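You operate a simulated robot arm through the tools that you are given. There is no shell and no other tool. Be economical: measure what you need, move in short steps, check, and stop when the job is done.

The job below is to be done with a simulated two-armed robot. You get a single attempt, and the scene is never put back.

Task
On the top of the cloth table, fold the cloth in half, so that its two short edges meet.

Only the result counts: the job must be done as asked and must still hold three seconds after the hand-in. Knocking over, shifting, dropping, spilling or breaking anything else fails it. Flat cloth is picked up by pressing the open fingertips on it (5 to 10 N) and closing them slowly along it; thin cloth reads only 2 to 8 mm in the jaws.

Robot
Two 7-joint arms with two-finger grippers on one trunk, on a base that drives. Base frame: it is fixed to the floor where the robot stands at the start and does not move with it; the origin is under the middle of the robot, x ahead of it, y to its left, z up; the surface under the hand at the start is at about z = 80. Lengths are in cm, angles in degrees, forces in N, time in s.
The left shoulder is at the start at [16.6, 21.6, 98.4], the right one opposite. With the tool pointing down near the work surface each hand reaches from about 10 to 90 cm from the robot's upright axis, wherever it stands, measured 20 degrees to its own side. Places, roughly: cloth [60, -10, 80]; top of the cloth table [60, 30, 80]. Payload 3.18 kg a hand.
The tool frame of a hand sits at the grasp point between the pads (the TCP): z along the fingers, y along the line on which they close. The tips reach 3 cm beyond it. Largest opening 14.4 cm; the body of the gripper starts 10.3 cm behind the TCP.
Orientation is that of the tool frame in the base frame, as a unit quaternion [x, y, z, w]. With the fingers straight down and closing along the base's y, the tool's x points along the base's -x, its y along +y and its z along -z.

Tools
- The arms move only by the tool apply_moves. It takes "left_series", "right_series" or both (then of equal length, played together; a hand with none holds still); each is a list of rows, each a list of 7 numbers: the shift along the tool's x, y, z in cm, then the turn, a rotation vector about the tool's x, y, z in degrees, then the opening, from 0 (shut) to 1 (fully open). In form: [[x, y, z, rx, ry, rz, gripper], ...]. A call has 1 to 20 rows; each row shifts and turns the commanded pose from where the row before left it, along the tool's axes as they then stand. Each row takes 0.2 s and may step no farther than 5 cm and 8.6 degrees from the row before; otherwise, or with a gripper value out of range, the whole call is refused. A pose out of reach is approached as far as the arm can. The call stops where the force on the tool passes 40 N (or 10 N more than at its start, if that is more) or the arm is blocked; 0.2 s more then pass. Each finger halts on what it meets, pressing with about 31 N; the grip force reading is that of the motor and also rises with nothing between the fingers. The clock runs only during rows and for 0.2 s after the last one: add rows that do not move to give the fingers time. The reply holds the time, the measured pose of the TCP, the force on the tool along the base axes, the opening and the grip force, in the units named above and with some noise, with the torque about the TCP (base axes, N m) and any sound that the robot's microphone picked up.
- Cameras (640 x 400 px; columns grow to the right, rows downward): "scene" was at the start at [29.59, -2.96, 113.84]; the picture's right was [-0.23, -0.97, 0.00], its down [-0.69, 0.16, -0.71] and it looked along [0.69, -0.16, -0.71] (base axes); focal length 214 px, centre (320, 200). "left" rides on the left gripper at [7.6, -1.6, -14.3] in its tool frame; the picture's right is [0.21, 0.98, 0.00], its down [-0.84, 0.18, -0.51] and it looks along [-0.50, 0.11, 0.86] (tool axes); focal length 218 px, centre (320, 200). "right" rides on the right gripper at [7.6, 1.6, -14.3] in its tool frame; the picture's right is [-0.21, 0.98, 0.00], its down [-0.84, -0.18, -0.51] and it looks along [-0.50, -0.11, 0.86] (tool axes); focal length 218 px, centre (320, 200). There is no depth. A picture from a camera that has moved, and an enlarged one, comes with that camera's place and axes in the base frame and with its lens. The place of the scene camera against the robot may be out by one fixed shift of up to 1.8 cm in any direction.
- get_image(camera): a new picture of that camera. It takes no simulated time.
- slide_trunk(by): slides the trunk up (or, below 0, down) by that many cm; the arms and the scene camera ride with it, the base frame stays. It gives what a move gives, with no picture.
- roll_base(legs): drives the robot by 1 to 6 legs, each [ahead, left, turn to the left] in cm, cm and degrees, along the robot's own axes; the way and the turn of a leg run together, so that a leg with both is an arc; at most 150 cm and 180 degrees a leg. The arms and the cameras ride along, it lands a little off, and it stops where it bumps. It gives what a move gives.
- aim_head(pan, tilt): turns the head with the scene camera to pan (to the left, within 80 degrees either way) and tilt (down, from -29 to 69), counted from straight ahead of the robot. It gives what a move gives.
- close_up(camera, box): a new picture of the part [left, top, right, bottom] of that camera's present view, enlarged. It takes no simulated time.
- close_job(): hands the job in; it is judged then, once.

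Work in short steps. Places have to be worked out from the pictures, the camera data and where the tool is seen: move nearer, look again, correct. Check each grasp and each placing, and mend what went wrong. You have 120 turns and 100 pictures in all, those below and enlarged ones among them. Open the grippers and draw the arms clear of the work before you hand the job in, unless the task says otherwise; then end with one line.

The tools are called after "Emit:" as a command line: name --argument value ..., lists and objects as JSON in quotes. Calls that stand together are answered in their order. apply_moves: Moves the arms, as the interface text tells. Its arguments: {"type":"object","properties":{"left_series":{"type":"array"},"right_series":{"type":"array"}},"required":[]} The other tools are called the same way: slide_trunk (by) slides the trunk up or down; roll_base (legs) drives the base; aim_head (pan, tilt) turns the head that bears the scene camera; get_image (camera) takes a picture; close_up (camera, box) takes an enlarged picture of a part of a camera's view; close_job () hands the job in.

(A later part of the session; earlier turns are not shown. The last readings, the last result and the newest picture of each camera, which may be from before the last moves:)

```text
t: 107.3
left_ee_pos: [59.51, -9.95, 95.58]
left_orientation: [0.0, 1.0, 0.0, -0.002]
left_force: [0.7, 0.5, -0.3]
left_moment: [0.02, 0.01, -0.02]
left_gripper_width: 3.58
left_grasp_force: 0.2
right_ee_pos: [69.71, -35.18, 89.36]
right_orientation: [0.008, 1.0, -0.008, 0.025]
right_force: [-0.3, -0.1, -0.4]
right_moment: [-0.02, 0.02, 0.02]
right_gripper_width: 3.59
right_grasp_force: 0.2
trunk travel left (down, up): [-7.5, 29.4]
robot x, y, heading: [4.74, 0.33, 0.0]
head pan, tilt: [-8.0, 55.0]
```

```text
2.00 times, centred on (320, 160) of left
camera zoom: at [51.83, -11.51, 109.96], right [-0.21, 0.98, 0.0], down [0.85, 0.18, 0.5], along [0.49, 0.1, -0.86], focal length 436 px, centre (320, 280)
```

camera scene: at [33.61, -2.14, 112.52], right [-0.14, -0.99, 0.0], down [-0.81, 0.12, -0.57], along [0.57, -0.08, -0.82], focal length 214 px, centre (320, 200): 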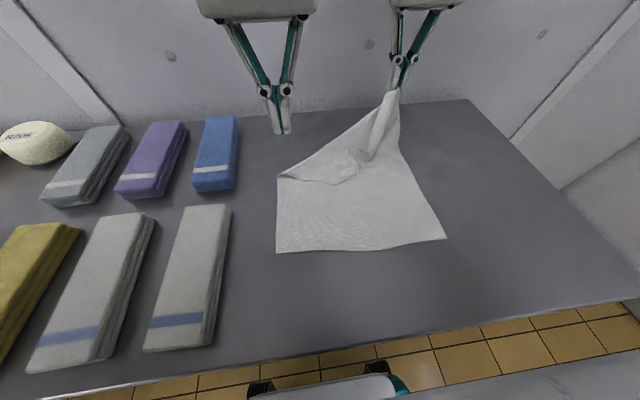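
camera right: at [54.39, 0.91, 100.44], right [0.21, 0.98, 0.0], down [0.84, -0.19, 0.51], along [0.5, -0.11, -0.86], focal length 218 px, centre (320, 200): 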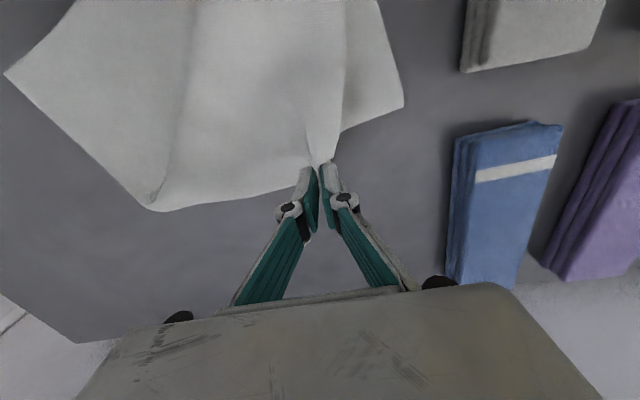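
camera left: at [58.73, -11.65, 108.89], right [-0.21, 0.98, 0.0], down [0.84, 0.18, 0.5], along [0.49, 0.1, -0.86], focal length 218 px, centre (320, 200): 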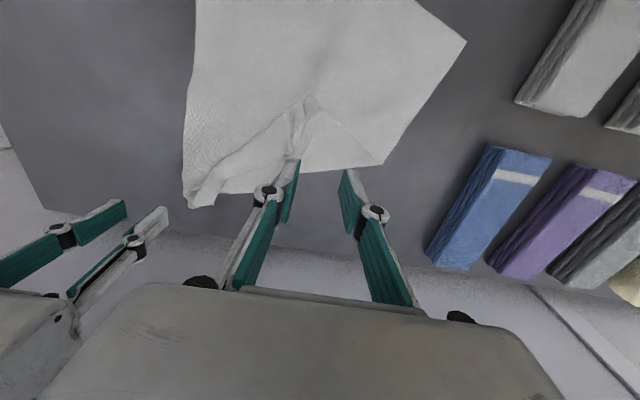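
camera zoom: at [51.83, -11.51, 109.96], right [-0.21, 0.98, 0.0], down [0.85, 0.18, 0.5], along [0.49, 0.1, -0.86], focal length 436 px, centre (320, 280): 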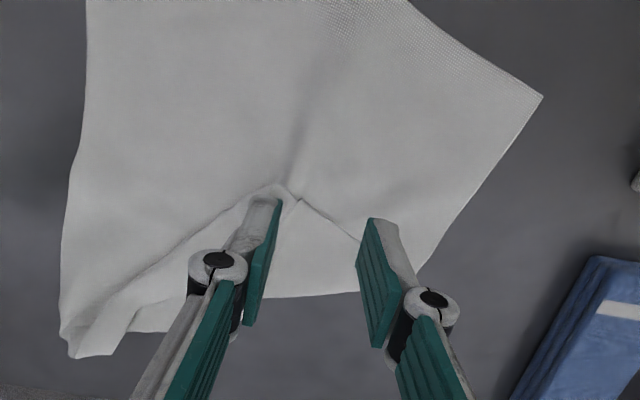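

Emit:
apply_moves --left_series '[[0, 4.5, -1, 0, 0, 0, 0.25], [0, 4.5, -1, 0, 0, 0, 0.25], [0, 4.5, 0, 0, 0, 0, 0.25], [0, 4.5, 0, 0, 0, 0, 0.25], [0, 0, 0, 0, 0, 0, 0.25]]'

Emit:
close_up --camera "left" --box '[0, 40, 320, 240]'

Emit:
close_up --camera "scene" --box '[280, 90, 460, 250]'

```text
t: 108.5
left_ee_pos: [59.54, 8.17, 97.58]
left_orientation: [0.001, 1.0, 0.0, -0.002]
left_force: [0.0, -0.1, 0.1]
left_moment: [0.0, 0.03, -0.01]
left_gripper_width: 3.57
left_grasp_force: 0.0
right_ee_pos: [69.73, -35.25, 89.21]
right_orientation: [0.009, 1.0, -0.007, 0.025]
right_force: [1.3, 0.0, 0.2]
right_moment: [0.03, 0.01, 0.04]
right_gripper_width: 3.58
right_grasp_force: 0.1
trunk travel left (down, up): [-7.5, 29.4]
robot x, y, heading: [4.79, -0.23, 0.2]
head pan, tilt: [-8.0, 55.0]
```

```text
2.00 times, centred on (160, 140) of left
camera zoom: at [51.84, 6.54, 111.92], right [-0.21, 0.98, 0.0], down [0.85, 0.18, 0.5], along [0.49, 0.1, -0.86], focal length 436 px, centre (640, 320)
```

zoom: 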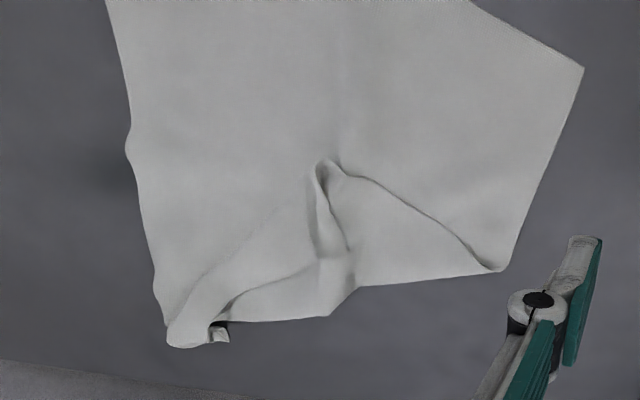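

```text
2.50 times, centred on (370, 170) of scene
camera zoom: at [33.66, -2.19, 112.49], right [-0.14, -0.99, 0.0], down [-0.81, 0.12, -0.57], along [0.57, -0.08, -0.82], focal length 536 px, centre (195, 275)
```

zoom: 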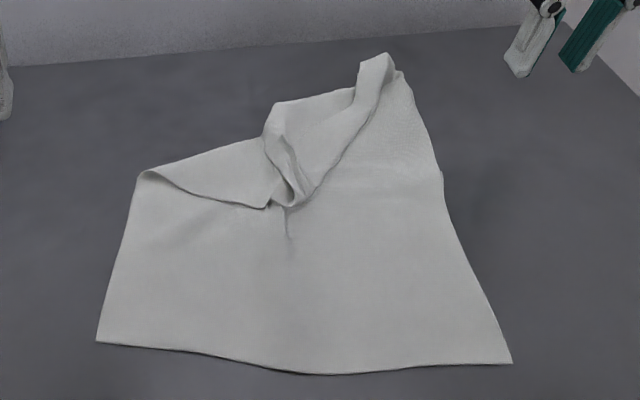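

The far side is messy, but the near edge D–C is clean single-layer cloth (D≈[52.6, 2.9], C≈[46.5, -24.3]). New plan: grip D and C, lift the cloth so it hangs free and A/B fall straight, then lay A–B down near the robot and lay half the cloth away. After that I'd bring D–C back on top, which needs no lip flip. First I'll bring both hands over D and C.

Emit:
apply_moves --left_series '[[1.6, -2.2, 2.4, 0, 0, 0, 0.3], [1.6, -2.2, 2.4, 0, 0, 0, 0.3], [1.6, -2.2, 2.4, 0, 0, 0, 0.3], [1.6, -2.2, 2.4, 0, 0, 0, 0.3], [0, 0, 0, 0, 0, 6, 0.3], [0, 0, 0, 0, 0, 6, 0.3], [0, 0, 0, 0, 0, 0, 0.3], [0, 0, 0, 0, 0, 0, 0.3], [0, 0, 0, 0, 0, 0, 0.3]]' --right_series '[[3.55, 2.3, -0.5, 0, 0.5, 0, 0.3], [3.55, 2.3, 0, 0, 0.5, 0, 0.3], [3.55, 2.3, 0, 0, 0.5, 0, 0.3], [3.55, 2.3, 0, 0, 0.5, 0, 0.3], [3.55, 2.3, 0, 0, 0.5, 0, 0.3], [3.55, 2.3, 0, 0, 0.4, 0, 0.3], [0, 0, 0.7, 0, 0, 6, 0.3], [0, 0, 0.7, 0, 0, 6, 0.3], [0, 0, 0, 0, 0, 0, 0.3]]'

Emit:
get_image --camera "left"

Emit:
get_image --camera "right"

```text
t: 110.5
left_ee_pos: [52.85, -0.55, 88.07]
left_orientation: [0.105, 0.994, 0.0, -0.002]
left_force: [-0.4, 0.4, -0.3]
left_moment: [-0.04, -0.02, 0.01]
left_gripper_width: 4.32
left_grasp_force: 0.0
right_ee_pos: [48.38, -21.29, 87.74]
right_orientation: [0.113, 0.994, -0.008, 0.001]
right_force: [0.0, -0.3, 0.4]
right_moment: [0.0, -0.02, -0.02]
right_gripper_width: 4.34
right_grasp_force: 0.0
trunk travel left (down, up): [-7.5, 29.4]
robot x, y, heading: [4.75, 0.14, -0.1]
head pan, tilt: [-8.0, 55.0]
```

```text
14 pictures are left
camera left: at [45.11, -0.62, 102.42], right [0.0, 1.0, 0.0], down [0.86, 0.0, 0.5], along [0.5, 0.0, -0.86], focal length 218 px, centre (320, 200)
```

left: 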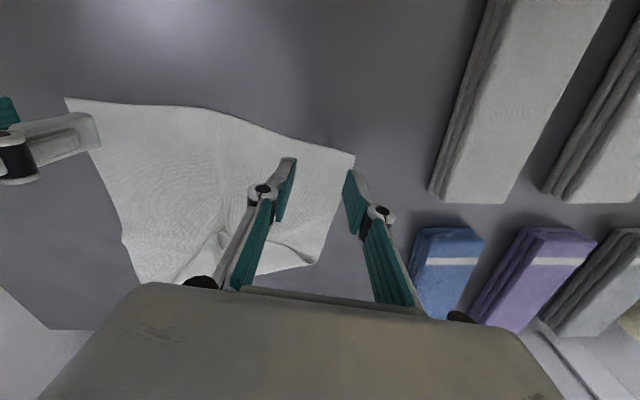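

```text
13 pictures are left
camera right: at [41.19, -17.63, 101.98], right [0.42, 0.91, -0.01], down [0.78, -0.36, 0.51], along [0.46, -0.23, -0.86], focal length 218 px, centre (320, 200)
```

right: 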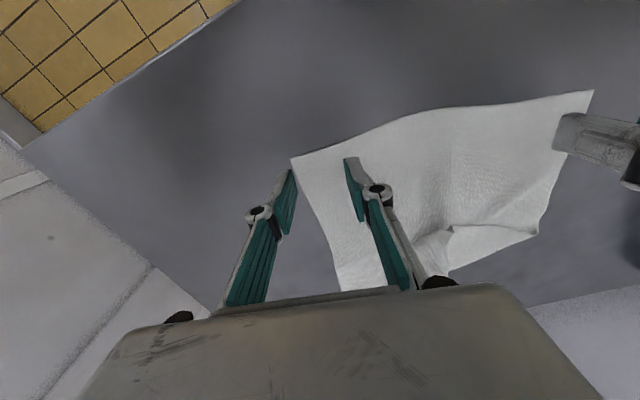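

D and C are confirmed at [52.5, 3.0] and [47.1, -24.0], and both hands sit well placed. I'll descend to contact.

Emit:
apply_moves --left_series '[[0, 0, 2, 0, 0, 0, 0.3], [0, 0, 2, 0, 0, 0, 0.3], [0, 0, 0.7, 0, 0, 0, 0.3], [0, 0, 0.2, 0, 0, 0, 0.3], [0, 0, 0, 0, 0, 0, 0.3]]' --right_series '[[0, 0.6, 2, 0, 0, 0, 0.3], [0, 0, 2, 0, 0, 0, 0.3], [0, 0, 0.4, 0, 0, 0, 0.3], [0, 0, 0.2, 0, 0, 0, 0.3], [0, 0, 0, 0, 0, 0, 0.3]]'

```text
t: 111.7
left_ee_pos: [52.9, -0.56, 83.13]
left_orientation: [0.105, 0.994, 0.0, -0.001]
left_force: [0.6, -0.4, 1.1]
left_moment: [0.01, -0.02, 0.0]
left_gripper_width: 4.29
left_grasp_force: 0.1
right_ee_pos: [48.61, -20.73, 83.17]
right_orientation: [0.114, 0.993, -0.008, 0.002]
right_force: [-0.7, 0.1, 9.1]
right_moment: [0.24, 0.02, 0.02]
right_gripper_width: 4.32
right_grasp_force: 0.0
trunk travel left (down, up): [-7.5, 29.4]
robot x, y, heading: [4.74, 0.1, -0.3]
head pan, tilt: [-8.0, 55.0]
```

Emit:
apply_moves --left_series '[[0, 0, 0.17, 0, 0, 0, 0.3], [0, 0, 0, 0, 0, 0, 0.28], [0, 0, 0, 0, 0, 0, 0.26], [0, 0, 0, 0, 0, 0, 0.24], [0, 0, 0, 0, 0, 0, 0.22], [0, 0, 0, 0, 0, 0, 0.2], [0, 0, 0, 0, 0, 0, 0.18], [0, 0, 0, 0, 0, 0, 0.16], [0, 0, 0, 0, 0, 0, 0.14], [0, 0, 0, 0, 0, 0, 0.12], [0, 0, 0, 0, 0, 0, 0.1], [0, 0, 0, 0, 0, 0, 0.08], [0, 0, 0, 0, 0, 0, 0.06], [0, 0, 0, 0, 0, 0, 0.04], [0, 0, 0, 0, 0, 0, 0.02], [0, 0, 0, 0, 0, 0, 0], [0, 0, 0, 0, 0, 0, 0]]' --right_series '[[0, 0, 0.02, 0, 0, 0, 0.3], [0, 0, 0, 0, 0, 0, 0.28], [0, 0, 0, 0, 0, 0, 0.26], [0, 0, 0, 0, 0, 0, 0.24], [0, 0, 0, 0, 0, 0, 0.22], [0, 0, 0, 0, 0, 0, 0.2], [0, 0, 0, 0, 0, 0, 0.18], [0, 0, 0, 0, 0, 0, 0.16], [0, 0, 0, 0, 0, 0, 0.14], [0, 0, 0, 0, 0, 0, 0.12], [0, 0, 0, 0, 0, 0, 0.1], [0, 0, 0, 0, 0, 0, 0.08], [0, 0, 0, 0, 0, 0, 0.06], [0, 0, 0, 0, 0, 0, 0.04], [0, 0, 0, 0, 0, 0, 0.02], [0, 0, 0, 0, 0, 0, 0], [0, 0, 0, 0, 0, 0, 0]]'

Emit:
apply_moves --left_series '[[0, 0, -0.8, 0, 0, 0, 0], [0, 0, -1, 0, 0, 0, 0], [0, 0, -1, 0, 0, 0, 0], [0, 0, -1, 0, 0, 0, 0], [0, 0, 0, 0, 0, 0, 0]]' --right_series '[[0, 0, -0.8, 0, 0, 0, 0], [0, 0, -1, 0, 0, 0, 0], [0, 0, -1, 0, 0, 0, 0], [0, 0, -1, 0, 0, 0, 0], [0, 0, 0, 0, 0, 0, 0]]'

```text
t: 115.3
left_ee_pos: [52.88, -0.48, 83.0]
left_orientation: [0.105, 0.994, -0.001, -0.002]
left_force: [-0.4, -1.5, 1.8]
left_moment: [0.0, -0.01, -0.01]
left_gripper_width: 0.27
left_grasp_force: 27.8
right_ee_pos: [48.7, -20.86, 83.15]
right_orientation: [0.114, 0.994, -0.008, 0.001]
right_force: [0.4, -0.4, 0.2]
right_moment: [0.01, 0.0, 0.01]
right_gripper_width: 0.02
right_grasp_force: 30.4
trunk travel left (down, up): [-7.5, 29.4]
robot x, y, heading: [4.99, -0.05, 0.0]
head pan, tilt: [-8.0, 55.0]
```

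```text
t: 116.5
left_ee_pos: [52.94, -0.49, 86.54]
left_orientation: [0.105, 0.994, 0.0, -0.003]
left_force: [-0.2, -1.0, 2.3]
left_moment: [-0.06, 0.04, 0.01]
left_gripper_width: 0.06
left_grasp_force: 27.5
right_ee_pos: [48.64, -20.66, 86.98]
right_orientation: [0.114, 0.993, -0.007, 0.001]
right_force: [0.0, -0.4, -0.2]
right_moment: [-0.03, 0.01, 0.04]
right_gripper_width: 0.01
right_grasp_force: 30.3
trunk travel left (down, up): [-7.5, 29.4]
robot x, y, heading: [5.0, -0.08, -0.1]
head pan, tilt: [-8.0, 55.0]
```

The left seems to hold but the right missed. I'll reopen the right, press again and follow downward while closing.

Emit:
apply_moves --right_series '[[0, 0, 0, 0, 0, 0, 0.3], [-0.2, 0, 1.5, 0, 0, 0, 0.3], [0, 0, 1.5, 0, 0, 0, 0.3], [0, 0, 0.6, 0, 0, 0, 0.3], [0, 0, 0.25, 0, 0, 0, 0.3], [0, 0, 0, 0, 0, 0, 0.3]]'

Emit:
get_image --camera "right"

```text
t: 117.9
left_ee_pos: [52.81, -0.53, 86.82]
left_orientation: [0.105, 0.994, -0.001, -0.001]
left_force: [0.7, -0.1, -1.1]
left_moment: [0.01, 0.02, -0.01]
left_gripper_width: 0.6
left_grasp_force: 29.6
right_ee_pos: [48.71, -20.84, 83.07]
right_orientation: [0.113, 0.994, -0.007, 0.003]
right_force: [0.4, 1.5, 16.6]
right_moment: [0.47, 0.01, -0.04]
right_gripper_width: 4.48
right_grasp_force: 1.2
trunk travel left (down, up): [-7.5, 29.4]
robot x, y, heading: [4.53, -0.33, -0.1]
head pan, tilt: [-8.0, 55.0]
```

```text
12 pictures are left
camera right: at [41.6, -17.14, 97.32], right [0.42, 0.91, -0.01], down [0.78, -0.36, 0.52], along [0.46, -0.23, -0.86], focal length 218 px, centre (320, 200)
```

right: 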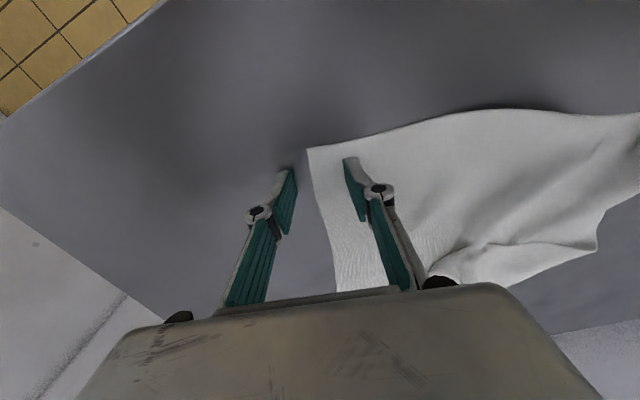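

C has shifted to [46.1, -20.7], so the outer finger was off the cloth. I'll lift slightly, move in by 3 cm and press again.

Emit:
apply_moves --right_series '[[0, 0, -0.8, 0, 0, 0, 0.3], [0.9, 1.5, 0, 0, 0, 0, 0.3], [0.9, 1.5, 0, 0, 0, 0, 0.3], [0, 0, 0.5, 0, 0, 0, 0.3], [0, 0, 0.22, 0, 0, 0, 0.3], [0, 0, 0, 0, 0, 0, 0.3]]'

```text
t: 119.3
left_ee_pos: [52.76, -0.56, 86.82]
left_orientation: [0.106, 0.994, -0.001, -0.002]
left_force: [-0.1, -2.5, 3.5]
left_moment: [-0.09, 0.01, 0.0]
left_gripper_width: 0.31
left_grasp_force: 37.9
right_ee_pos: [47.78, -17.31, 83.14]
right_orientation: [0.113, 0.994, -0.007, 0.003]
right_force: [1.4, 3.0, 18.8]
right_moment: [0.33, -0.08, 0.0]
right_gripper_width: 4.46
right_grasp_force: 0.5
trunk travel left (down, up): [-7.5, 29.4]
robot x, y, heading: [4.84, -0.1, 0.0]
head pan, tilt: [-8.0, 55.0]
```

Emit:
apply_moves --right_series '[[0, 0, -0.06, 0, 0, 0, 0.3], [0, 0, 0, 0, 0, 0, 0.28], [0, 0, 0, 0, 0, 0, 0.26], [0, 0, 0, 0, 0, 0, 0.24], [0, 0, 0, 0, 0, 0, 0.22], [0, 0, 0, 0, 0, 0, 0.2], [0, 0, 0, 0, 0, 0, 0.18], [0, 0, 0, 0, 0, 0, 0.16], [0, 0, 0, 0, 0, 0, 0.14], [0, 0, 0, 0, 0, 0, 0.12], [0, 0, 0, 0, 0, 0, 0.1], [0, 0, 0, 0, 0, 0, 0.08], [0, 0, 0, 0, 0, 0, 0.06], [0, 0, 0, 0, 0, 0, 0.04], [0, 0, 0, 0, 0, 0, 0.02], [0, 0, 0, 0, 0, 0, 0], [0, 0, 0, 0, 0, 0, 0]]'

Emit:
apply_moves --right_series '[[0, 0, -0.8, 0, 0, 0, 0], [0, 0, -1, 0, 0, 0, 0], [0, 0, -1, 0, 0, 0, 0], [0, 0, -1, 0, 0, 0, 0], [0, 0, 0, 0, 0, 0, 0]]'

Emit:
get_image --camera "scene"

```text
t: 122.9
left_ee_pos: [52.94, -0.7, 86.75]
left_orientation: [0.105, 0.995, -0.001, -0.002]
left_force: [0.6, -0.9, 1.6]
left_moment: [0.03, 0.05, 0.01]
left_gripper_width: 0.27
left_grasp_force: 36.7
right_ee_pos: [47.81, -17.56, 83.15]
right_orientation: [0.114, 0.993, -0.009, 0.001]
right_force: [1.3, 1.7, -1.0]
right_moment: [0.11, -0.02, 0.01]
right_gripper_width: 0.15
right_grasp_force: 27.8
trunk travel left (down, up): [-7.5, 29.4]
robot x, y, heading: [4.71, -0.03, -0.1]
head pan, tilt: [-8.0, 55.0]
```

```text
t: 124.1
left_ee_pos: [52.83, -0.64, 86.82]
left_orientation: [0.106, 0.994, 0.0, -0.002]
left_force: [-0.4, -1.3, -0.3]
left_moment: [0.09, -0.05, -0.02]
left_gripper_width: 0.57
left_grasp_force: 29.2
right_ee_pos: [47.66, -17.4, 86.82]
right_orientation: [0.112, 0.994, -0.008, 0.0]
right_force: [0.4, -0.8, -1.1]
right_moment: [-0.01, 0.03, 0.04]
right_gripper_width: 0.53
right_grasp_force: 36.0
trunk travel left (down, up): [-7.5, 29.4]
robot x, y, heading: [4.86, -0.1, 0.2]
head pan, tilt: [-8.0, 55.0]
```

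```text
11 pictures are left
camera scene: at [33.65, -2.15, 112.49], right [-0.14, -0.99, 0.0], down [-0.81, 0.12, -0.57], along [0.57, -0.08, -0.82], focal length 214 px, centre (320, 200)
```

scene: 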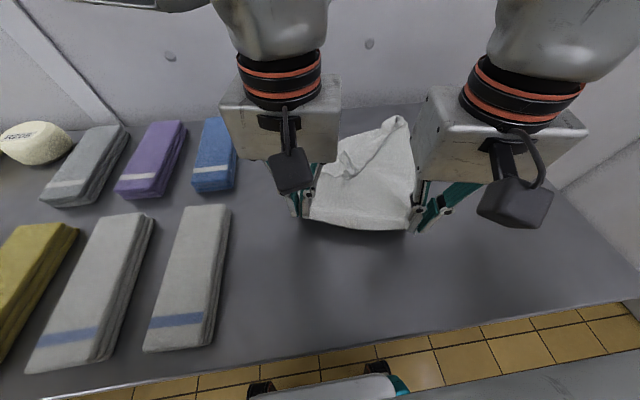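

Both hold firmly. I'll unyaw, even them up and lift the cloth.

Emit:
apply_moves --left_series '[[0, 0, -1.5, 0, 0, -6, 0], [0, 0, -1.5, 0, 0, -6, 0], [0.5, 0.1, -1.8, 0, 0, 0, 0], [0.5, 0.1, -1.8, 0, 0, 0, 0], [0.5, 0.1, -1.8, 0, 0, 0, 0], [0.5, 0.1, -1.8, 0, 0, 0, 0], [0.5, 0.1, -1.8, 0, 0, 0, 0], [0.5, 0.1, -1.8, 0, 0, 0, 0], [0.3, 0, -1.8, 0, 0, 0, 0], [0.3, 0, -1.8, 0, 0, 0, 0], [0, 0, 0, 0, 0, 0, 0]]' --right_series '[[0, 0, -1.5, 0, 0, -6, 0], [0, 0, -1.5, 0, 0, -6, 0], [-0.2, -0.2, -1.8, 0, 0, 0, 0], [-0.2, -0.2, -1.8, 0, 0, 0, 0], [-0.2, -0.2, -1.8, 0, 0, 0, 0], [-0.2, -0.2, -1.8, 0, 0, 0, 0], [-0.2, -0.2, -1.8, 0, 0, 0, 0], [-0.2, -0.2, -1.8, 0, 0, 0, 0], [0, 0, -1.8, 0, 0, 0, 0], [0, 0, -1.8, 0, 0, 0, 0], [0, 0, 0, 0, 0, 0, 0]]'

Emit:
slide_trunk --by 10

```text
t: 126.2
left_ee_pos: [49.97, 0.03, 101.84]
left_orientation: [0.0, 1.0, 0.004, 0.002]
left_force: [3.4, -3.4, -18.6]
left_moment: [-0.12, -1.42, -0.04]
left_gripper_width: 0.35
left_grasp_force: 27.2
right_ee_pos: [48.92, -18.38, 102.75]
right_orientation: [0.008, 1.0, -0.006, 0.0]
right_force: [-1.0, 4.5, -0.9]
right_moment: [0.2, -0.02, 0.0]
right_gripper_width: 0.28
right_grasp_force: 26.2
trunk travel left (down, up): [-7.5, 29.4]
robot x, y, heading: [4.97, -0.07, 0.1]
head pan, tilt: [-8.0, 55.0]
stopped in row 10 (left hand): the force on the tool passed its limit at 50 N (the readings are from after the stop); the commanded pose is now the measured one
```

```text
t: 127.5
left_ee_pos: [50.13, -0.07, 111.89]
left_orientation: [0.0, 1.0, 0.002, -0.001]
left_force: [0.0, -0.3, -1.3]
left_moment: [0.04, 0.06, -0.03]
left_gripper_width: 0.29
left_grasp_force: 29.6
right_ee_pos: [49.06, -18.33, 112.56]
right_orientation: [0.009, 1.0, -0.008, -0.002]
right_force: [4.4, 2.7, 2.8]
right_moment: [0.07, -0.02, 0.02]
right_gripper_width: 0.0
right_grasp_force: 28.6
trunk travel left (down, up): [-17.5, 19.4]
robot x, y, heading: [4.91, -0.21, -0.1]
head pan, tilt: [-8.0, 55.0]
```

The left wrist seems to have brushed the robot itself, but the trunk lift works cleanly and both hands still hold. I'll raise the trunk further and look.

Emit:
slide_trunk --by 8

Emit:
get_image --camera "scene"

```text
t: 128.7
left_ee_pos: [49.98, -0.03, 119.88]
left_orientation: [0.001, 1.0, 0.003, 0.0]
left_force: [0.8, 0.2, 0.2]
left_moment: [0.0, 0.0, -0.03]
left_gripper_width: 0.3
left_grasp_force: 27.0
right_ee_pos: [48.93, -18.5, 120.46]
right_orientation: [0.008, 1.0, -0.007, 0.001]
right_force: [-0.3, -0.6, -0.4]
right_moment: [0.01, 0.03, -0.01]
right_gripper_width: 0.23
right_grasp_force: 26.6
trunk travel left (down, up): [-25.5, 11.4]
robot x, y, heading: [4.59, -0.01, -0.0]
head pan, tilt: [-8.0, 55.0]
```

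```text
10 pictures are left
camera scene: at [17.11, -2.15, 133.08], right [-0.14, -0.99, 0.0], down [-0.81, 0.12, -0.57], along [0.57, -0.08, -0.82], focal length 214 px, centre (320, 200)
```

scene: 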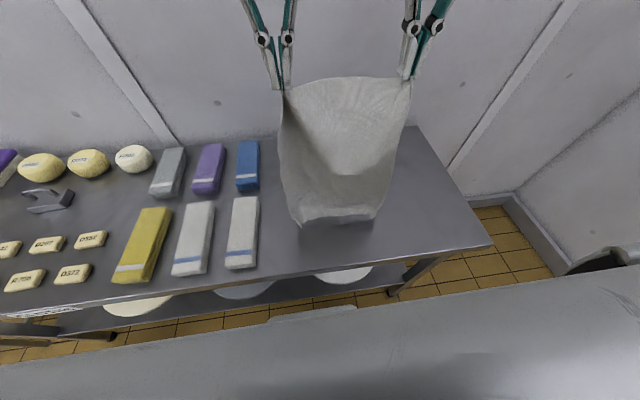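

The cloth now hangs open, with A–B laid on the table at x≈46.5 and pointing toward the robot. I'll lay the first half away from the robot by alternately lowering the trunk and moving the hands forward.

Emit:
slide_trunk --by -4.5

Emit:
apply_moves --left_series '[[-1.3, 0, 0, 0, 0, 0, 0], [-1.3, 0, 0, 0, 0, 0, 0], [-1.4, 0, 0, 0, 0, 0, 0]]' --right_series '[[-1.5, 0, 0, 0, 0, 0, 0], [-1.5, 0, 0, 0, 0, 0, 0], [-1.5, 0, 0, 0, 0, 0, 0]]'

Emit:
slide_trunk --by -4.5

Emit:
apply_moves --left_series '[[-1.3, 0, 0, 0, 0, 0, 0], [-1.3, 0, 0, 0, 0, 0, 0], [-1.4, 0, 0, 0, 0, 0, 0]]' --right_series '[[-1.4, 0, 0, 0, 0, 0, 0], [-1.4, 0, 0, 0, 0, 0, 0], [-1.4, 0, 0, 0, 0, 0, 0]]'

Emit:
close_up --camera "scene" --box '[200, 0, 520, 280]'

```text
t: 129.6
left_ee_pos: [49.82, -0.1, 115.72]
left_orientation: [0.001, 1.0, 0.004, 0.003]
left_force: [-0.2, -0.6, 1.9]
left_moment: [0.07, -0.04, -0.02]
left_gripper_width: 0.13
left_grasp_force: 32.3
right_ee_pos: [48.82, -18.36, 116.28]
right_orientation: [0.008, 1.0, -0.008, 0.002]
right_force: [-0.3, 0.4, 1.0]
right_moment: [0.0, -0.06, -0.01]
right_gripper_width: 0.01
right_grasp_force: 30.2
trunk travel left (down, up): [-21.0, 15.9]
robot x, y, heading: [5.03, 0.05, -0.3]
head pan, tilt: [-8.0, 55.0]
```

```text
t: 130.3
left_ee_pos: [54.01, -0.06, 115.74]
left_orientation: [0.0, 1.0, 0.003, 0.0]
left_force: [1.3, 2.2, 10.3]
left_moment: [-0.22, -0.08, -0.03]
left_gripper_width: 0.06
left_grasp_force: 26.2
right_ee_pos: [53.54, -18.57, 116.19]
right_orientation: [0.009, 1.0, -0.008, 0.0]
right_force: [0.1, 0.6, 1.4]
right_moment: [0.0, -0.01, 0.0]
right_gripper_width: 0.1
right_grasp_force: 32.1
trunk travel left (down, up): [-21.0, 15.9]
robot x, y, heading: [5.07, 0.09, 0.0]
head pan, tilt: [-8.0, 55.0]
```

```text
t: 131.2
left_ee_pos: [53.72, -0.01, 111.22]
left_orientation: [0.0, 1.0, 0.004, 0.003]
left_force: [-2.7, 0.6, -1.7]
left_moment: [0.14, -0.02, -0.01]
left_gripper_width: 0.05
left_grasp_force: 25.8
right_ee_pos: [53.21, -18.43, 111.85]
right_orientation: [0.008, 1.0, -0.007, 0.003]
right_force: [-0.4, 0.2, 1.1]
right_moment: [-0.01, -0.07, 0.0]
right_gripper_width: 0.0
right_grasp_force: 27.9
trunk travel left (down, up): [-16.5, 20.4]
robot x, y, heading: [4.59, -0.11, -0.3]
head pan, tilt: [-8.0, 55.0]
```

```text
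t: 132.0
left_ee_pos: [58.17, 0.04, 110.99]
left_orientation: [0.0, 1.0, 0.002, 0.001]
left_force: [0.3, 0.3, -1.8]
left_moment: [0.0, 0.03, -0.03]
left_gripper_width: 0.44
left_grasp_force: 31.4
right_ee_pos: [57.66, -18.53, 111.55]
right_orientation: [0.009, 1.0, -0.007, 0.0]
right_force: [0.5, 0.0, 0.9]
right_moment: [-0.02, 0.02, -0.01]
right_gripper_width: 0.0
right_grasp_force: 27.8
trunk travel left (down, up): [-16.5, 20.4]
robot x, y, heading: [4.75, 0.18, -0.0]
head pan, tilt: [-8.0, 55.0]
```

```text
1.43 times, centred on (360, 140) of scene
camera zoom: at [23.96, -2.13, 123.56], right [-0.14, -0.99, 0.0], down [-0.81, 0.12, -0.57], along [0.57, -0.08, -0.82], focal length 306 px, centre (263, 286)
```

zoom: 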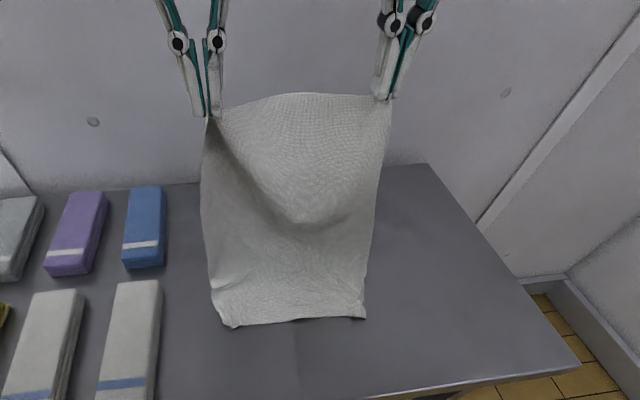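

Going very well. I'll continue laying out the first half, spreading the hands slightly to reduce the sag.

Emit:
slide_trunk --by -4.5

Emit:
apply_moves --left_series '[[-1.2, 0.2, 0, 0, 0, 0, 0], [-1.2, 0.2, 0, 0, 0, 0, 0], [-1.2, 0, 0, 0, 0, 0, 0]]' --right_series '[[-1.2, -0.2, 0, 0, 0, 0, 0], [-1.2, -0.2, 0, 0, 0, 0, 0], [-1.4, -0.2, 0.3, 0, 0, 0, 0]]'

Emit:
slide_trunk --by -4.5

Emit:
apply_moves --left_series '[[-1.2, 0, 0, 0, 0, 0, 0], [-1.2, 0, 0, 0, 0, 0, 0], [-1, 0, 0, 0, 0, 0, 0]]' --right_series '[[-1.2, -0.1, 0.1, 0, 0, 0, 0], [-1.2, -0.1, 0.1, 0, 0, 0, 0], [-1.2, -0.1, 0, 0, 0, 0, 0]]'

Emit:
get_image --camera "scene"

```text
t: 132.9
left_ee_pos: [57.71, 0.06, 106.73]
left_orientation: [0.0, 1.0, 0.001, 0.003]
left_force: [0.3, 0.4, 4.7]
left_moment: [0.0, -0.1, 0.01]
left_gripper_width: 0.04
left_grasp_force: 30.5
right_ee_pos: [57.5, -18.53, 107.41]
right_orientation: [0.008, 1.0, -0.007, 0.004]
right_force: [0.0, -0.5, 0.7]
right_moment: [0.0, -0.07, 0.0]
right_gripper_width: 0.16
right_grasp_force: 27.5
trunk travel left (down, up): [-12.0, 24.9]
robot x, y, heading: [5.04, 0.25, 0.1]
head pan, tilt: [-8.0, 55.0]
```

```text
t: 133.7
left_ee_pos: [61.69, 0.36, 106.61]
left_orientation: [0.0, 1.0, 0.003, 0.0]
left_force: [0.6, 0.1, -0.8]
left_moment: [0.0, 0.0, 0.01]
left_gripper_width: 0.21
left_grasp_force: 28.8
right_ee_pos: [61.55, -19.25, 106.75]
right_orientation: [0.009, 1.0, -0.008, 0.0]
right_force: [0.3, -0.6, -0.4]
right_moment: [0.02, 0.01, -0.01]
right_gripper_width: 0.21
right_grasp_force: 36.9
trunk travel left (down, up): [-12.0, 24.9]
robot x, y, heading: [4.8, 0.06, -0.2]
head pan, tilt: [-8.0, 55.0]
```

```text
t: 134.6
left_ee_pos: [61.36, 0.42, 102.37]
left_orientation: [0.0, 1.0, 0.002, 0.003]
left_force: [-1.2, 0.1, -0.4]
left_moment: [0.02, -0.07, 0.01]
left_gripper_width: 0.49
left_grasp_force: 30.9
right_ee_pos: [61.08, -19.26, 102.72]
right_orientation: [0.007, 1.0, -0.007, 0.004]
right_force: [-0.1, 0.5, 1.0]
right_moment: [0.01, -0.12, 0.01]
right_gripper_width: 0.12
right_grasp_force: 34.7
trunk travel left (down, up): [-7.5, 29.4]
robot x, y, heading: [5.24, -0.3, -0.1]
head pan, tilt: [-8.0, 55.0]
```

```text
t: 135.4
left_ee_pos: [65.13, 0.48, 101.96]
left_orientation: [0.0, 1.0, 0.003, 0.001]
left_force: [-1.4, 0.6, -1.5]
left_moment: [-0.07, -0.05, -0.03]
left_gripper_width: 0.03
left_grasp_force: 28.6
right_ee_pos: [65.17, -19.59, 102.01]
right_orientation: [0.009, 1.0, -0.007, 0.0]
right_force: [0.3, -0.5, 0.1]
right_moment: [0.01, 0.03, 0.04]
right_gripper_width: 0.13
right_grasp_force: 26.3
trunk travel left (down, up): [-7.5, 29.4]
robot x, y, heading: [4.66, -0.17, -0.0]
head pan, tilt: [-8.0, 55.0]
```

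```text
8 pictures are left
camera scene: at [33.69, -2.14, 112.47], right [-0.14, -0.99, 0.0], down [-0.81, 0.12, -0.57], along [0.57, -0.08, -0.82], focal length 214 px, centre (320, 200)
```

scene: 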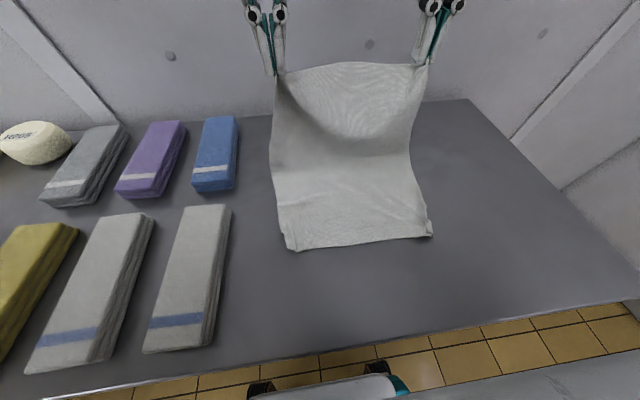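

A–B lies at x≈47.2, so the midline is x≈66.3, right under the hands. I'll now come back diagonally down toward A–B.

Emit:
apply_moves --left_series '[[-0.6, 0, 0.8, 0, 0, 0, 0], [-0.5, 0, 0.8, 0, 0, 0, 0], [0.7, -0.02, 1.2, 0, 0, 0, 0], [1.1, -0.02, 1.25, 0, 0, 0, 0], [1.3, -0.02, 1.25, 0, 0, 0, 0], [1.3, -0.02, 1.25, 0, 0, 0, 0], [1.35, -0.02, 1.25, 0, 0, 0, 0], [1.35, -0.02, 1.25, 0, 0, 0, 0], [1.35, -0.02, 1.25, 0, 0, 0, 0], [1.35, -0.02, 1.25, 0, 0, 0, 0], [1.35, -0.02, 1.2, 0, 0, 0, 0], [1.35, -0.02, 1.2, 0, 0, 0, 0], [1.35, -0.02, 1.1, 0, 0, 0, 0], [1.35, -0.02, 1, 0, 0, 0, 0], [0, 0, 0, 0, 0, 0, 0]]' --right_series '[[-0.6, 0, 0.8, 0, 0, 0, 0], [-0.5, 0, 0.8, 0, 0, 0, 0], [0.7, -0.02, 1.2, 0, 0, 0, 0], [1.1, -0.02, 1.25, 0, 0, 0, 0], [1.3, -0.02, 1.25, 0, 0, 0, 0], [1.3, -0.02, 1.25, 0, 0, 0, 0], [1.35, -0.02, 1.25, 0, 0, 0, 0], [1.35, -0.02, 1.25, 0, 0, 0, 0], [1.35, -0.02, 1.25, 0, 0, 0, 0], [1.35, -0.02, 1.25, 0, 0, 0, 0], [1.35, -0.02, 1.2, 0, 0, 0, 0], [1.35, -0.02, 1.2, 0, 0, 0, 0], [1.35, -0.02, 1.1, 0, 0, 0, 0], [1.35, -0.02, 1, 0, 0, 0, 0], [0, 0, 0, 0, 0, 0, 0]]'

Emit:
get_image --camera "right"

```text
t: 138.6
left_ee_pos: [50.79, 0.17, 86.04]
left_orientation: [0.0, 1.0, 0.003, 0.001]
left_force: [-0.8, -0.2, -1.9]
left_moment: [0.03, 0.01, -0.02]
left_gripper_width: 0.08
left_grasp_force: 28.5
right_ee_pos: [50.97, -19.68, 85.95]
right_orientation: [0.008, 1.0, -0.007, 0.0]
right_force: [-0.1, -0.1, -0.7]
right_moment: [-0.02, 0.02, -0.02]
right_gripper_width: 0.03
right_grasp_force: 27.9
trunk travel left (down, up): [-7.5, 29.4]
robot x, y, heading: [4.87, -0.13, -0.1]
head pan, tilt: [-8.0, 55.0]
```

```text
7 pictures are left
camera right: at [43.25, -17.58, 100.39], right [0.22, 0.97, -0.01], down [0.84, -0.19, 0.51], along [0.49, -0.13, -0.86], focal length 218 px, centre (320, 200)
```

right: 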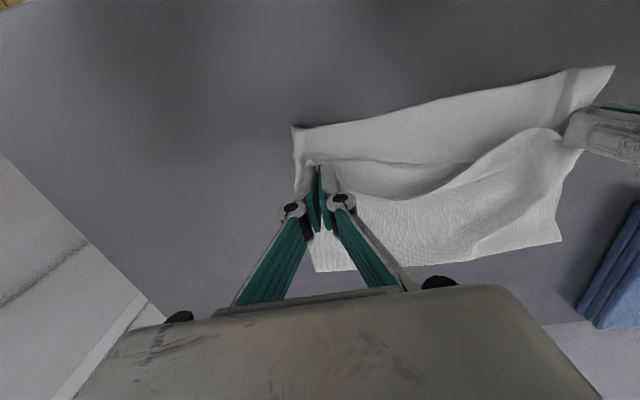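

Both hands hold, and A–B lies at A≈[47.9, 4.7], B≈[46.9, -21.3]. I'll make the final approach to match the corners, lower, and open slowly.

Emit:
apply_moves --left_series '[[0.6, 0.3, 0.7, 0, 0, 0, 0], [0.5, 0.3, 0.7, 0, 0, 0, 0], [0.5, 0.3, 0.6, 0, 0, 0, 0], [0, 0.1, 0.4, 0, 0, 0, 0], [0, 0, 0, 0, 0, 0, 0]]' --right_series '[[0.9, 0.3, 0.7, 0, 0, 0, 0], [0.9, 0.2, 0.7, 0, 0, 0, 0], [0.9, 0.2, 0.6, 0, 0, 0, 0], [0.2, 0.1, 0.3, 0, 0, 0, 0], [0, 0, 0, 0, 0, 0, 0]]'

Emit:
apply_moves --left_series '[[0, 0, 0, 0, 0, 0, 0.03], [0, 0, 0, 0, 0, 0, 0.07], [0, 0, 0, 0, 0, 0, 0.12], [0, 0, 0, 0, 0, 0, 0.18], [0, 0, 0, 0, 0, 0, 0.24], [0, 0, 0, 0, 0, 0, 0.28], [0, 0, -0.7, 0, 0, 0, 0.28], [0, 0, -2, 0, 0, 0, 0.28], [0, 0, -3, 0, 0, 0, 0.28], [0, 0, -4, 0, 0, 0, 0.28], [0, 3, -2, 0, 0, 0, 0.28], [0, 4, 0, 0, 0, 0, 0.28], [0, 4, 0, 0, 0, 0, 0.28], [0, 4, 0, 0, 0, 0, 0.28], [0, 0, 0, 0, 0, 0, 0.28]]' --right_series '[[0, 0, 0, 0, 0, 0, 0.03], [0, 0, 0, 0, 0, 0, 0.07], [0, 0, 0, 0, 0, 0, 0.12], [0, 0, 0, 0, 0, 0, 0.18], [0, 0, 0, 0, 0, 0, 0.24], [0, 0, 0, 0, 0, 0, 0.28], [0, 0, -0.7, 0, 0, 0, 0.28], [0, 0, -2, 0, 0, 0, 0.28], [0, 0, -3, 0, 0, 0, 0.28], [0, 0, -4, 0, 0, 0, 0.28], [0, -3, -2, 0, 0, 0, 0.28], [0, -4, 0, 0, 0, 0, 0.28], [0, -4, 0, 0, 0, 0, 0.28], [0, -4, 0, 0, 0, 0, 0.28], [0, 0, 0, 0, 0, 0, 0.28]]'

Emit:
close_up --camera "scene" --box '[240, 120, 460, 270]'

```text
t: 139.8
left_ee_pos: [49.29, 1.16, 83.64]
left_orientation: [0.0, 1.0, 0.003, 0.001]
left_force: [1.3, -0.7, -1.2]
left_moment: [-0.03, 0.0, -0.02]
left_gripper_width: 0.48
left_grasp_force: 27.4
right_ee_pos: [47.89, -18.9, 83.83]
right_orientation: [0.007, 1.0, -0.007, 0.0]
right_force: [-0.3, 1.0, 2.2]
right_moment: [-0.03, -0.01, 0.02]
right_gripper_width: 0.03
right_grasp_force: 32.1
trunk travel left (down, up): [-7.5, 29.4]
robot x, y, heading: [4.9, 0.05, -0.3]
head pan, tilt: [-8.0, 55.0]
```

```text
t: 143.0
left_ee_pos: [49.28, 16.14, 95.44]
left_orientation: [0.001, 1.0, 0.002, 0.0]
left_force: [-0.1, -1.5, 0.1]
left_moment: [0.03, -0.01, 0.02]
left_gripper_width: 4.0
left_grasp_force: 0.0
right_ee_pos: [48.04, -33.74, 95.87]
right_orientation: [0.008, 1.0, -0.007, -0.001]
right_force: [0.3, -0.5, 0.2]
right_moment: [0.0, -0.02, -0.01]
right_gripper_width: 4.04
right_grasp_force: 0.1
trunk travel left (down, up): [-7.5, 29.4]
robot x, y, heading: [4.9, 0.14, -0.1]
head pan, tilt: [-8.0, 55.0]
```

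```text
2.67 times, centred on (350, 195) of scene
camera zoom: at [33.67, -2.15, 112.49], right [-0.14, -0.99, 0.0], down [-0.81, 0.12, -0.57], along [0.57, -0.08, -0.82], focal length 572 px, centre (240, 213)
```

zoom: 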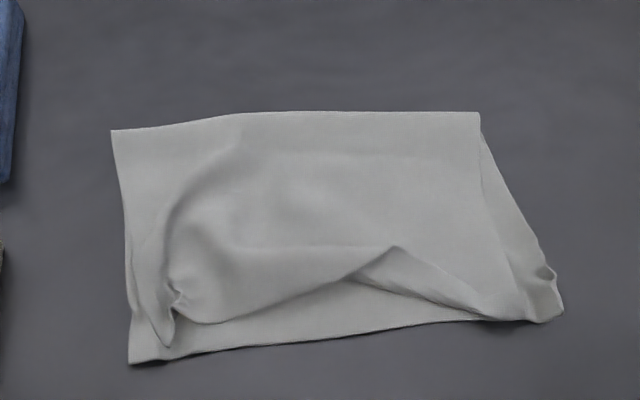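

Nicely folded: the right corners meet and the left ones are about 2 cm apart. The middle of the upper edge is bowed back about 4–5 cm with slack behind it. I'll press lightly on the top layer with the right hand's spread fingertips and draw it toward the edge.

Emit:
apply_moves --right_series '[[-1.3, 3.84, 0.5, 0, 0, 0, 0.5], [-1.3, 3.84, 0.5, 0, 0, 0, 0.5], [-1.3, 3.84, 0.5, 0, 0, 0, 0.5], [-1.3, 3.84, 0.5, 0, 0, 0, 0.5], [-1.3, 3.84, 0.5, 0, 0, 0, 0.5], [0, 0, 3, 0, 0, 0, 0.5], [0, 0, 3, 0, 0, 0, 0.5], [0, 0, 3, 0, 0, 0, 0.5], [0, 0, 0.7, 0, 0, 0, 0.5], [0, 0, 0.2, 0, 0, 0, 0.5], [0, 0, 0, 0, 0, 0, 0.5]]'

```text
t: 145.4
left_ee_pos: [49.19, 16.11, 95.31]
left_orientation: [0.0, 1.0, 0.003, 0.002]
left_force: [0.3, 0.0, 0.1]
left_moment: [-0.01, 0.02, 0.0]
left_gripper_width: 4.02
left_grasp_force: 0.0
right_ee_pos: [54.57, -14.86, 83.02]
right_orientation: [0.007, 1.0, -0.007, 0.001]
right_force: [1.2, -1.3, 5.1]
right_moment: [0.22, -0.02, -0.04]
right_gripper_width: 7.25
right_grasp_force: 0.9
trunk travel left (down, up): [-7.5, 29.4]
robot x, y, heading: [4.91, 0.29, -0.1]
head pan, tilt: [-8.0, 55.0]
```

Contact is 5 N. I'll drag gently 4 cm toward the robot, lift and look.

Emit:
apply_moves --right_series '[[0.3, 0, -0.03, 0, 0, 0, 0.5], [0.4, 0, 0, 0, 0, 0, 0.5], [0.4, 0, 0, 0, 0, 0, 0.5], [0.4, 0, 0, 0, 0, 0, 0.5], [0.4, 0, 0, 0, 0, 0, 0.5], [0.4, 0, 0, 0, 0, 0, 0.5], [0.4, 0, 0, 0, 0, 0, 0.5], [0.4, 0, 0, 0, 0, 0, 0.5], [0.4, 0, 0, 0, 0, 0, 0.5], [0.4, 0, 0, 0, 0, 0, 0.5], [0, 0, -1, 0, 0, 0, 0.5], [0, 0, -4, 0, 0, 0, 0.5], [0, -2, -4, 0, 0, 0, 0.5], [0, -4.5, 0, 0, 0, 0, 0.5], [0, -4.5, 0, 0, 0, 0, 0.5], [0, -4.5, 0, 0, 0, 0, 0.5], [0, -4, 0, 0, 0, 0, 0.5]]'

Emit:
close_up --camera "scene" --box '[240, 120, 460, 270]'

```text
t: 149.0
left_ee_pos: [49.2, 16.13, 95.38]
left_orientation: [0.0, 1.0, 0.003, 0.001]
left_force: [-0.4, 1.1, 0.7]
left_moment: [-0.02, 0.01, 0.01]
left_gripper_width: 4.03
left_grasp_force: 0.2
right_ee_pos: [50.38, -34.22, 92.27]
right_orientation: [0.008, 1.0, -0.007, 0.0]
right_force: [0.2, -0.2, 0.4]
right_moment: [0.01, 0.02, 0.0]
right_gripper_width: 7.2
right_grasp_force: 0.0
trunk travel left (down, up): [-7.5, 29.4]
robot x, y, heading: [4.85, 0.19, -0.2]
head pan, tilt: [-8.0, 55.0]
```

```text
2.67 times, centred on (350, 195) of scene
camera zoom: at [33.63, -2.19, 112.5], right [-0.14, -0.99, 0.0], down [-0.81, 0.12, -0.57], along [0.57, -0.08, -0.82], focal length 572 px, centre (240, 213)
```

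zoom: 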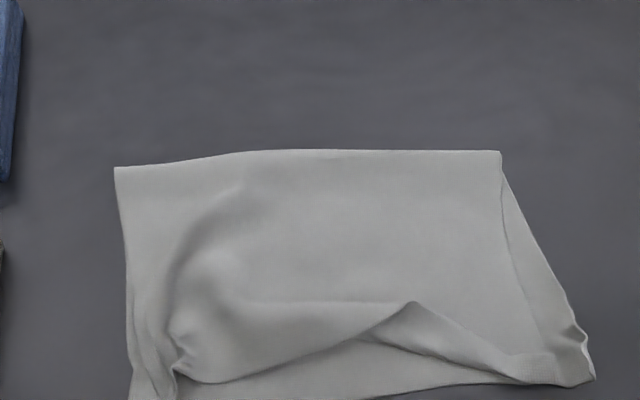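

The drag moved both layers together, so it did no harm but didn't help either. The bowed middle stands up like a small tent at about [47.7, -13.5]. I'll pinch that tent lightly with the right hand to pull only the upper edge forward.

Emit:
apply_moves --right_series '[[0.3, 4.1, 0, 0, 0, 0, 0.3], [0.3, 4.1, 0, 0, 0, 0, 0.3], [0.3, 4.1, 0.5, 0, 0, 0, 0.3], [0.3, 4.2, 0.5, 0, 0, 0, 0.3], [0.3, 4.2, 0.5, 0, 0, 0, 0.3], [0, 0, 3, 0, 0, 0, 0.3], [0, 0, 3, 0, 0, 0, 0.3], [0, 0, 1, 0, 0, 0, 0.3], [0, 0, 0, 0, 0, 0, 0.3]]'

Emit:
close_up --camera "right" --box '[160, 50, 480, 250]'

```text
t: 151.0
left_ee_pos: [49.19, 16.11, 95.27]
left_orientation: [0.0, 1.0, 0.003, 0.001]
left_force: [0.4, 0.1, 0.3]
left_moment: [0.0, 0.04, 0.01]
left_gripper_width: 4.05
left_grasp_force: 0.1
right_ee_pos: [49.12, -13.74, 83.6]
right_orientation: [0.009, 1.0, -0.007, 0.001]
right_force: [0.5, 0.7, 1.5]
right_moment: [0.0, -0.03, 0.02]
right_gripper_width: 4.31
right_grasp_force: 0.3
trunk travel left (down, up): [-7.5, 29.4]
robot x, y, heading: [4.9, 0.09, -0.0]
head pan, tilt: [-8.0, 55.0]
```

```text
2.00 times, centred on (320, 150) of right
camera zoom: at [41.59, -11.53, 97.91], right [0.23, 0.97, -0.01], down [0.84, -0.19, 0.51], along [0.49, -0.13, -0.86], focal length 436 px, centre (320, 300)
```

zoom: 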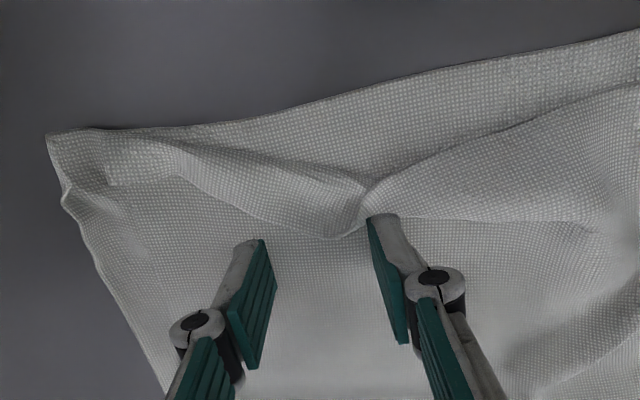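

The upper edge here has a lip turned back on top, with the lip's edge at [48.4, -12.6]. I'll pinch that lip lightly, lift it, pull it toward the robot and set it down.

Emit:
apply_moves --right_series '[[0.5, 0.4, 0, 0, 0, 0, 0.3], [0, 0, 0.2, 0, 0, 0, 0.3], [0, 0, 0.12, 0, 0, 0, 0.3], [0, 0, 0, 0, 0, 0, 0.28], [0, 0, 0, 0, 0, 0, 0.25], [0, 0, 0, 0, 0, 0, 0.22], [0, 0, 0, 0, 0, 0, 0.19], [0, 0, 0, 0, 0, 0, 0.16], [0, 0, 0, 0, 0, 0, 0.13], [0, 0, 0, 0, 0, 0, 0.1], [0, 0, 0, 0, 0, 0, 0.07], [0, 0, 0, 0, 0, 0, 0.04], [0, 0, 0, 0, 0, 0, 0.02], [0, 0, 0, 0, 0, 0, 0], [0, 0, 0, 0, 0, 0, 0], [0, 0, -0.8, 0, 0, 0, 0], [0, 0, -0.8, 0, 0, 0, 0], [0, 0, -0.4, 0, 0, 0, 0], [0, 0, 0, 0, 0, 0, 0]]'

Emit:
close_up --camera "right" --box '[160, 50, 480, 250]'

```text
t: 155.0
left_ee_pos: [49.24, 16.22, 95.38]
left_orientation: [0.0, 1.0, 0.003, 0.001]
left_force: [0.0, -0.2, 0.2]
left_moment: [0.0, 0.04, 0.0]
left_gripper_width: 4.05
left_grasp_force: 0.1
right_ee_pos: [48.8, -13.19, 85.3]
right_orientation: [0.007, 1.0, -0.006, 0.0]
right_force: [0.5, 0.2, 0.8]
right_moment: [0.02, -0.04, 0.01]
right_gripper_width: 0.02
right_grasp_force: 27.7
trunk travel left (down, up): [-7.5, 29.4]
robot x, y, heading: [4.51, -0.02, -0.3]
head pan, tilt: [-8.0, 55.0]
```

```text
2.00 times, centred on (320, 150) of right
camera zoom: at [41.16, -11.15, 99.53], right [0.22, 0.97, -0.01], down [0.84, -0.19, 0.51], along [0.49, -0.13, -0.86], focal length 436 px, centre (320, 300)
```

zoom: 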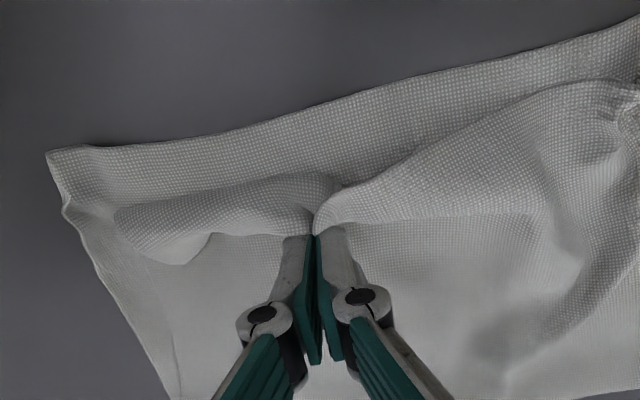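

It holds the upper lip only, and the lower layer stays flat. I'll draw it over toward the robot, lower and release.

Emit:
apply_moves --right_series '[[0.6, 0, -0.2, 0, 0, 0, 0], [0.7, 0, 0, 0, 0, 0, 0], [0.7, 0, 0, 0, 0, 0, 0], [0.7, 0, 0, 0, 0, 0, 0], [0.7, 0, 0, 0, 0, 0, 0], [0.7, 0, 0, 0, 0, 0, 0], [0.7, 0, 0, 0, 0, 0, 0], [0.4, 0, 0.3, 0, 0, 0, 0], [0, 0, 0.9, 0, 0, 0, 0], [0, 0, 0.5, 0, 0, 0, 0.03], [0, 0, 0, 0, 0, 0, 0.08], [0, 0, 0, 0, 0, 0, 0.15], [0, 0, 0, 0, 0, 0, 0.22], [0, 0, -1, 0, 0, 0, 0.25], [0, 0, -4, 0, 0, 0, 0.25], [0, -2, -4, 0, 0, 0, 0.25], [0, -4.5, 0, 0, 0, 0, 0.25], [0, -4.5, 0, 0, 0, 0, 0.25], [0, -4.5, 0, 0, 0, 0, 0.25], [0, -4, 0, 0, 0, 0, 0.25]]'

Emit:
aim_head --pan -8 --tilt 60

Emit:
close_up --camera "scene" --box '[240, 90, 480, 250]'

```text
t: 159.2
left_ee_pos: [49.1, 16.04, 95.36]
left_orientation: [-0.001, 1.0, 0.002, 0.001]
left_force: [-0.3, -0.7, 0.7]
left_moment: [0.02, 0.0, 0.0]
left_gripper_width: 4.03
left_grasp_force: 0.0
right_ee_pos: [43.12, -32.64, 93.03]
right_orientation: [0.009, 1.0, -0.007, 0.001]
right_force: [-0.3, -0.7, 0.4]
right_moment: [0.0, -0.04, 0.0]
right_gripper_width: 3.64
right_grasp_force: 0.1
trunk travel left (down, up): [-7.5, 29.4]
robot x, y, heading: [4.74, 0.33, -0.1]
head pan, tilt: [-8.0, 55.0]
```

```text
t: 159.8
left_ee_pos: [49.24, 16.08, 95.37]
left_orientation: [0.0, 1.0, 0.003, 0.001]
left_force: [0.3, -0.5, -0.7]
left_moment: [-0.03, -0.01, 0.02]
left_gripper_width: 4.03
left_grasp_force: 0.1
right_ee_pos: [43.16, -32.57, 92.86]
right_orientation: [0.007, 1.0, -0.007, 0.0]
right_force: [-0.6, -0.2, 1.3]
right_moment: [-0.02, 0.03, 0.02]
right_gripper_width: 3.61
right_grasp_force: 0.0
trunk travel left (down, up): [-7.5, 29.4]
robot x, y, heading: [4.9, 0.01, -0.2]
head pan, tilt: [-8.0, 60.0]
```

```text
2.50 times, centred on (360, 170) of scene
camera zoom: at [33.11, -2.07, 111.89], right [-0.14, -0.99, 0.0], down [-0.86, 0.12, -0.5], along [0.5, -0.07, -0.87], focal length 536 px, centre (220, 275)
```

zoom: 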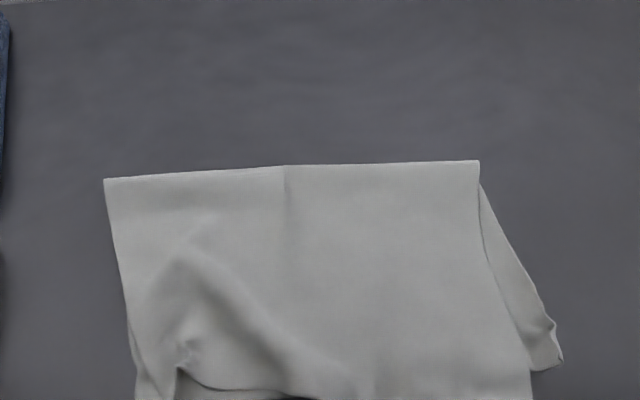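

The middle has come forward. I'll use one more view to see the near edge.

Emit:
close_up --camera "scene" --box '[250, 150, 490, 310]'

```text
2.50 times, centred on (370, 230) of scene
camera zoom: at [33.11, -2.07, 111.89], right [-0.14, -0.99, 0.0], down [-0.86, 0.12, -0.5], along [0.5, -0.07, -0.87], focal length 536 px, centre (195, 125)
```

zoom: 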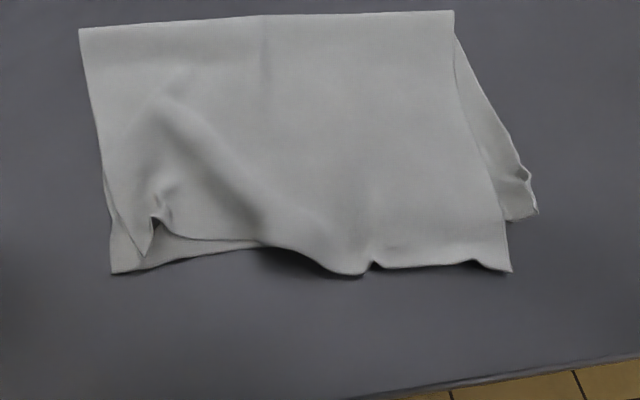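

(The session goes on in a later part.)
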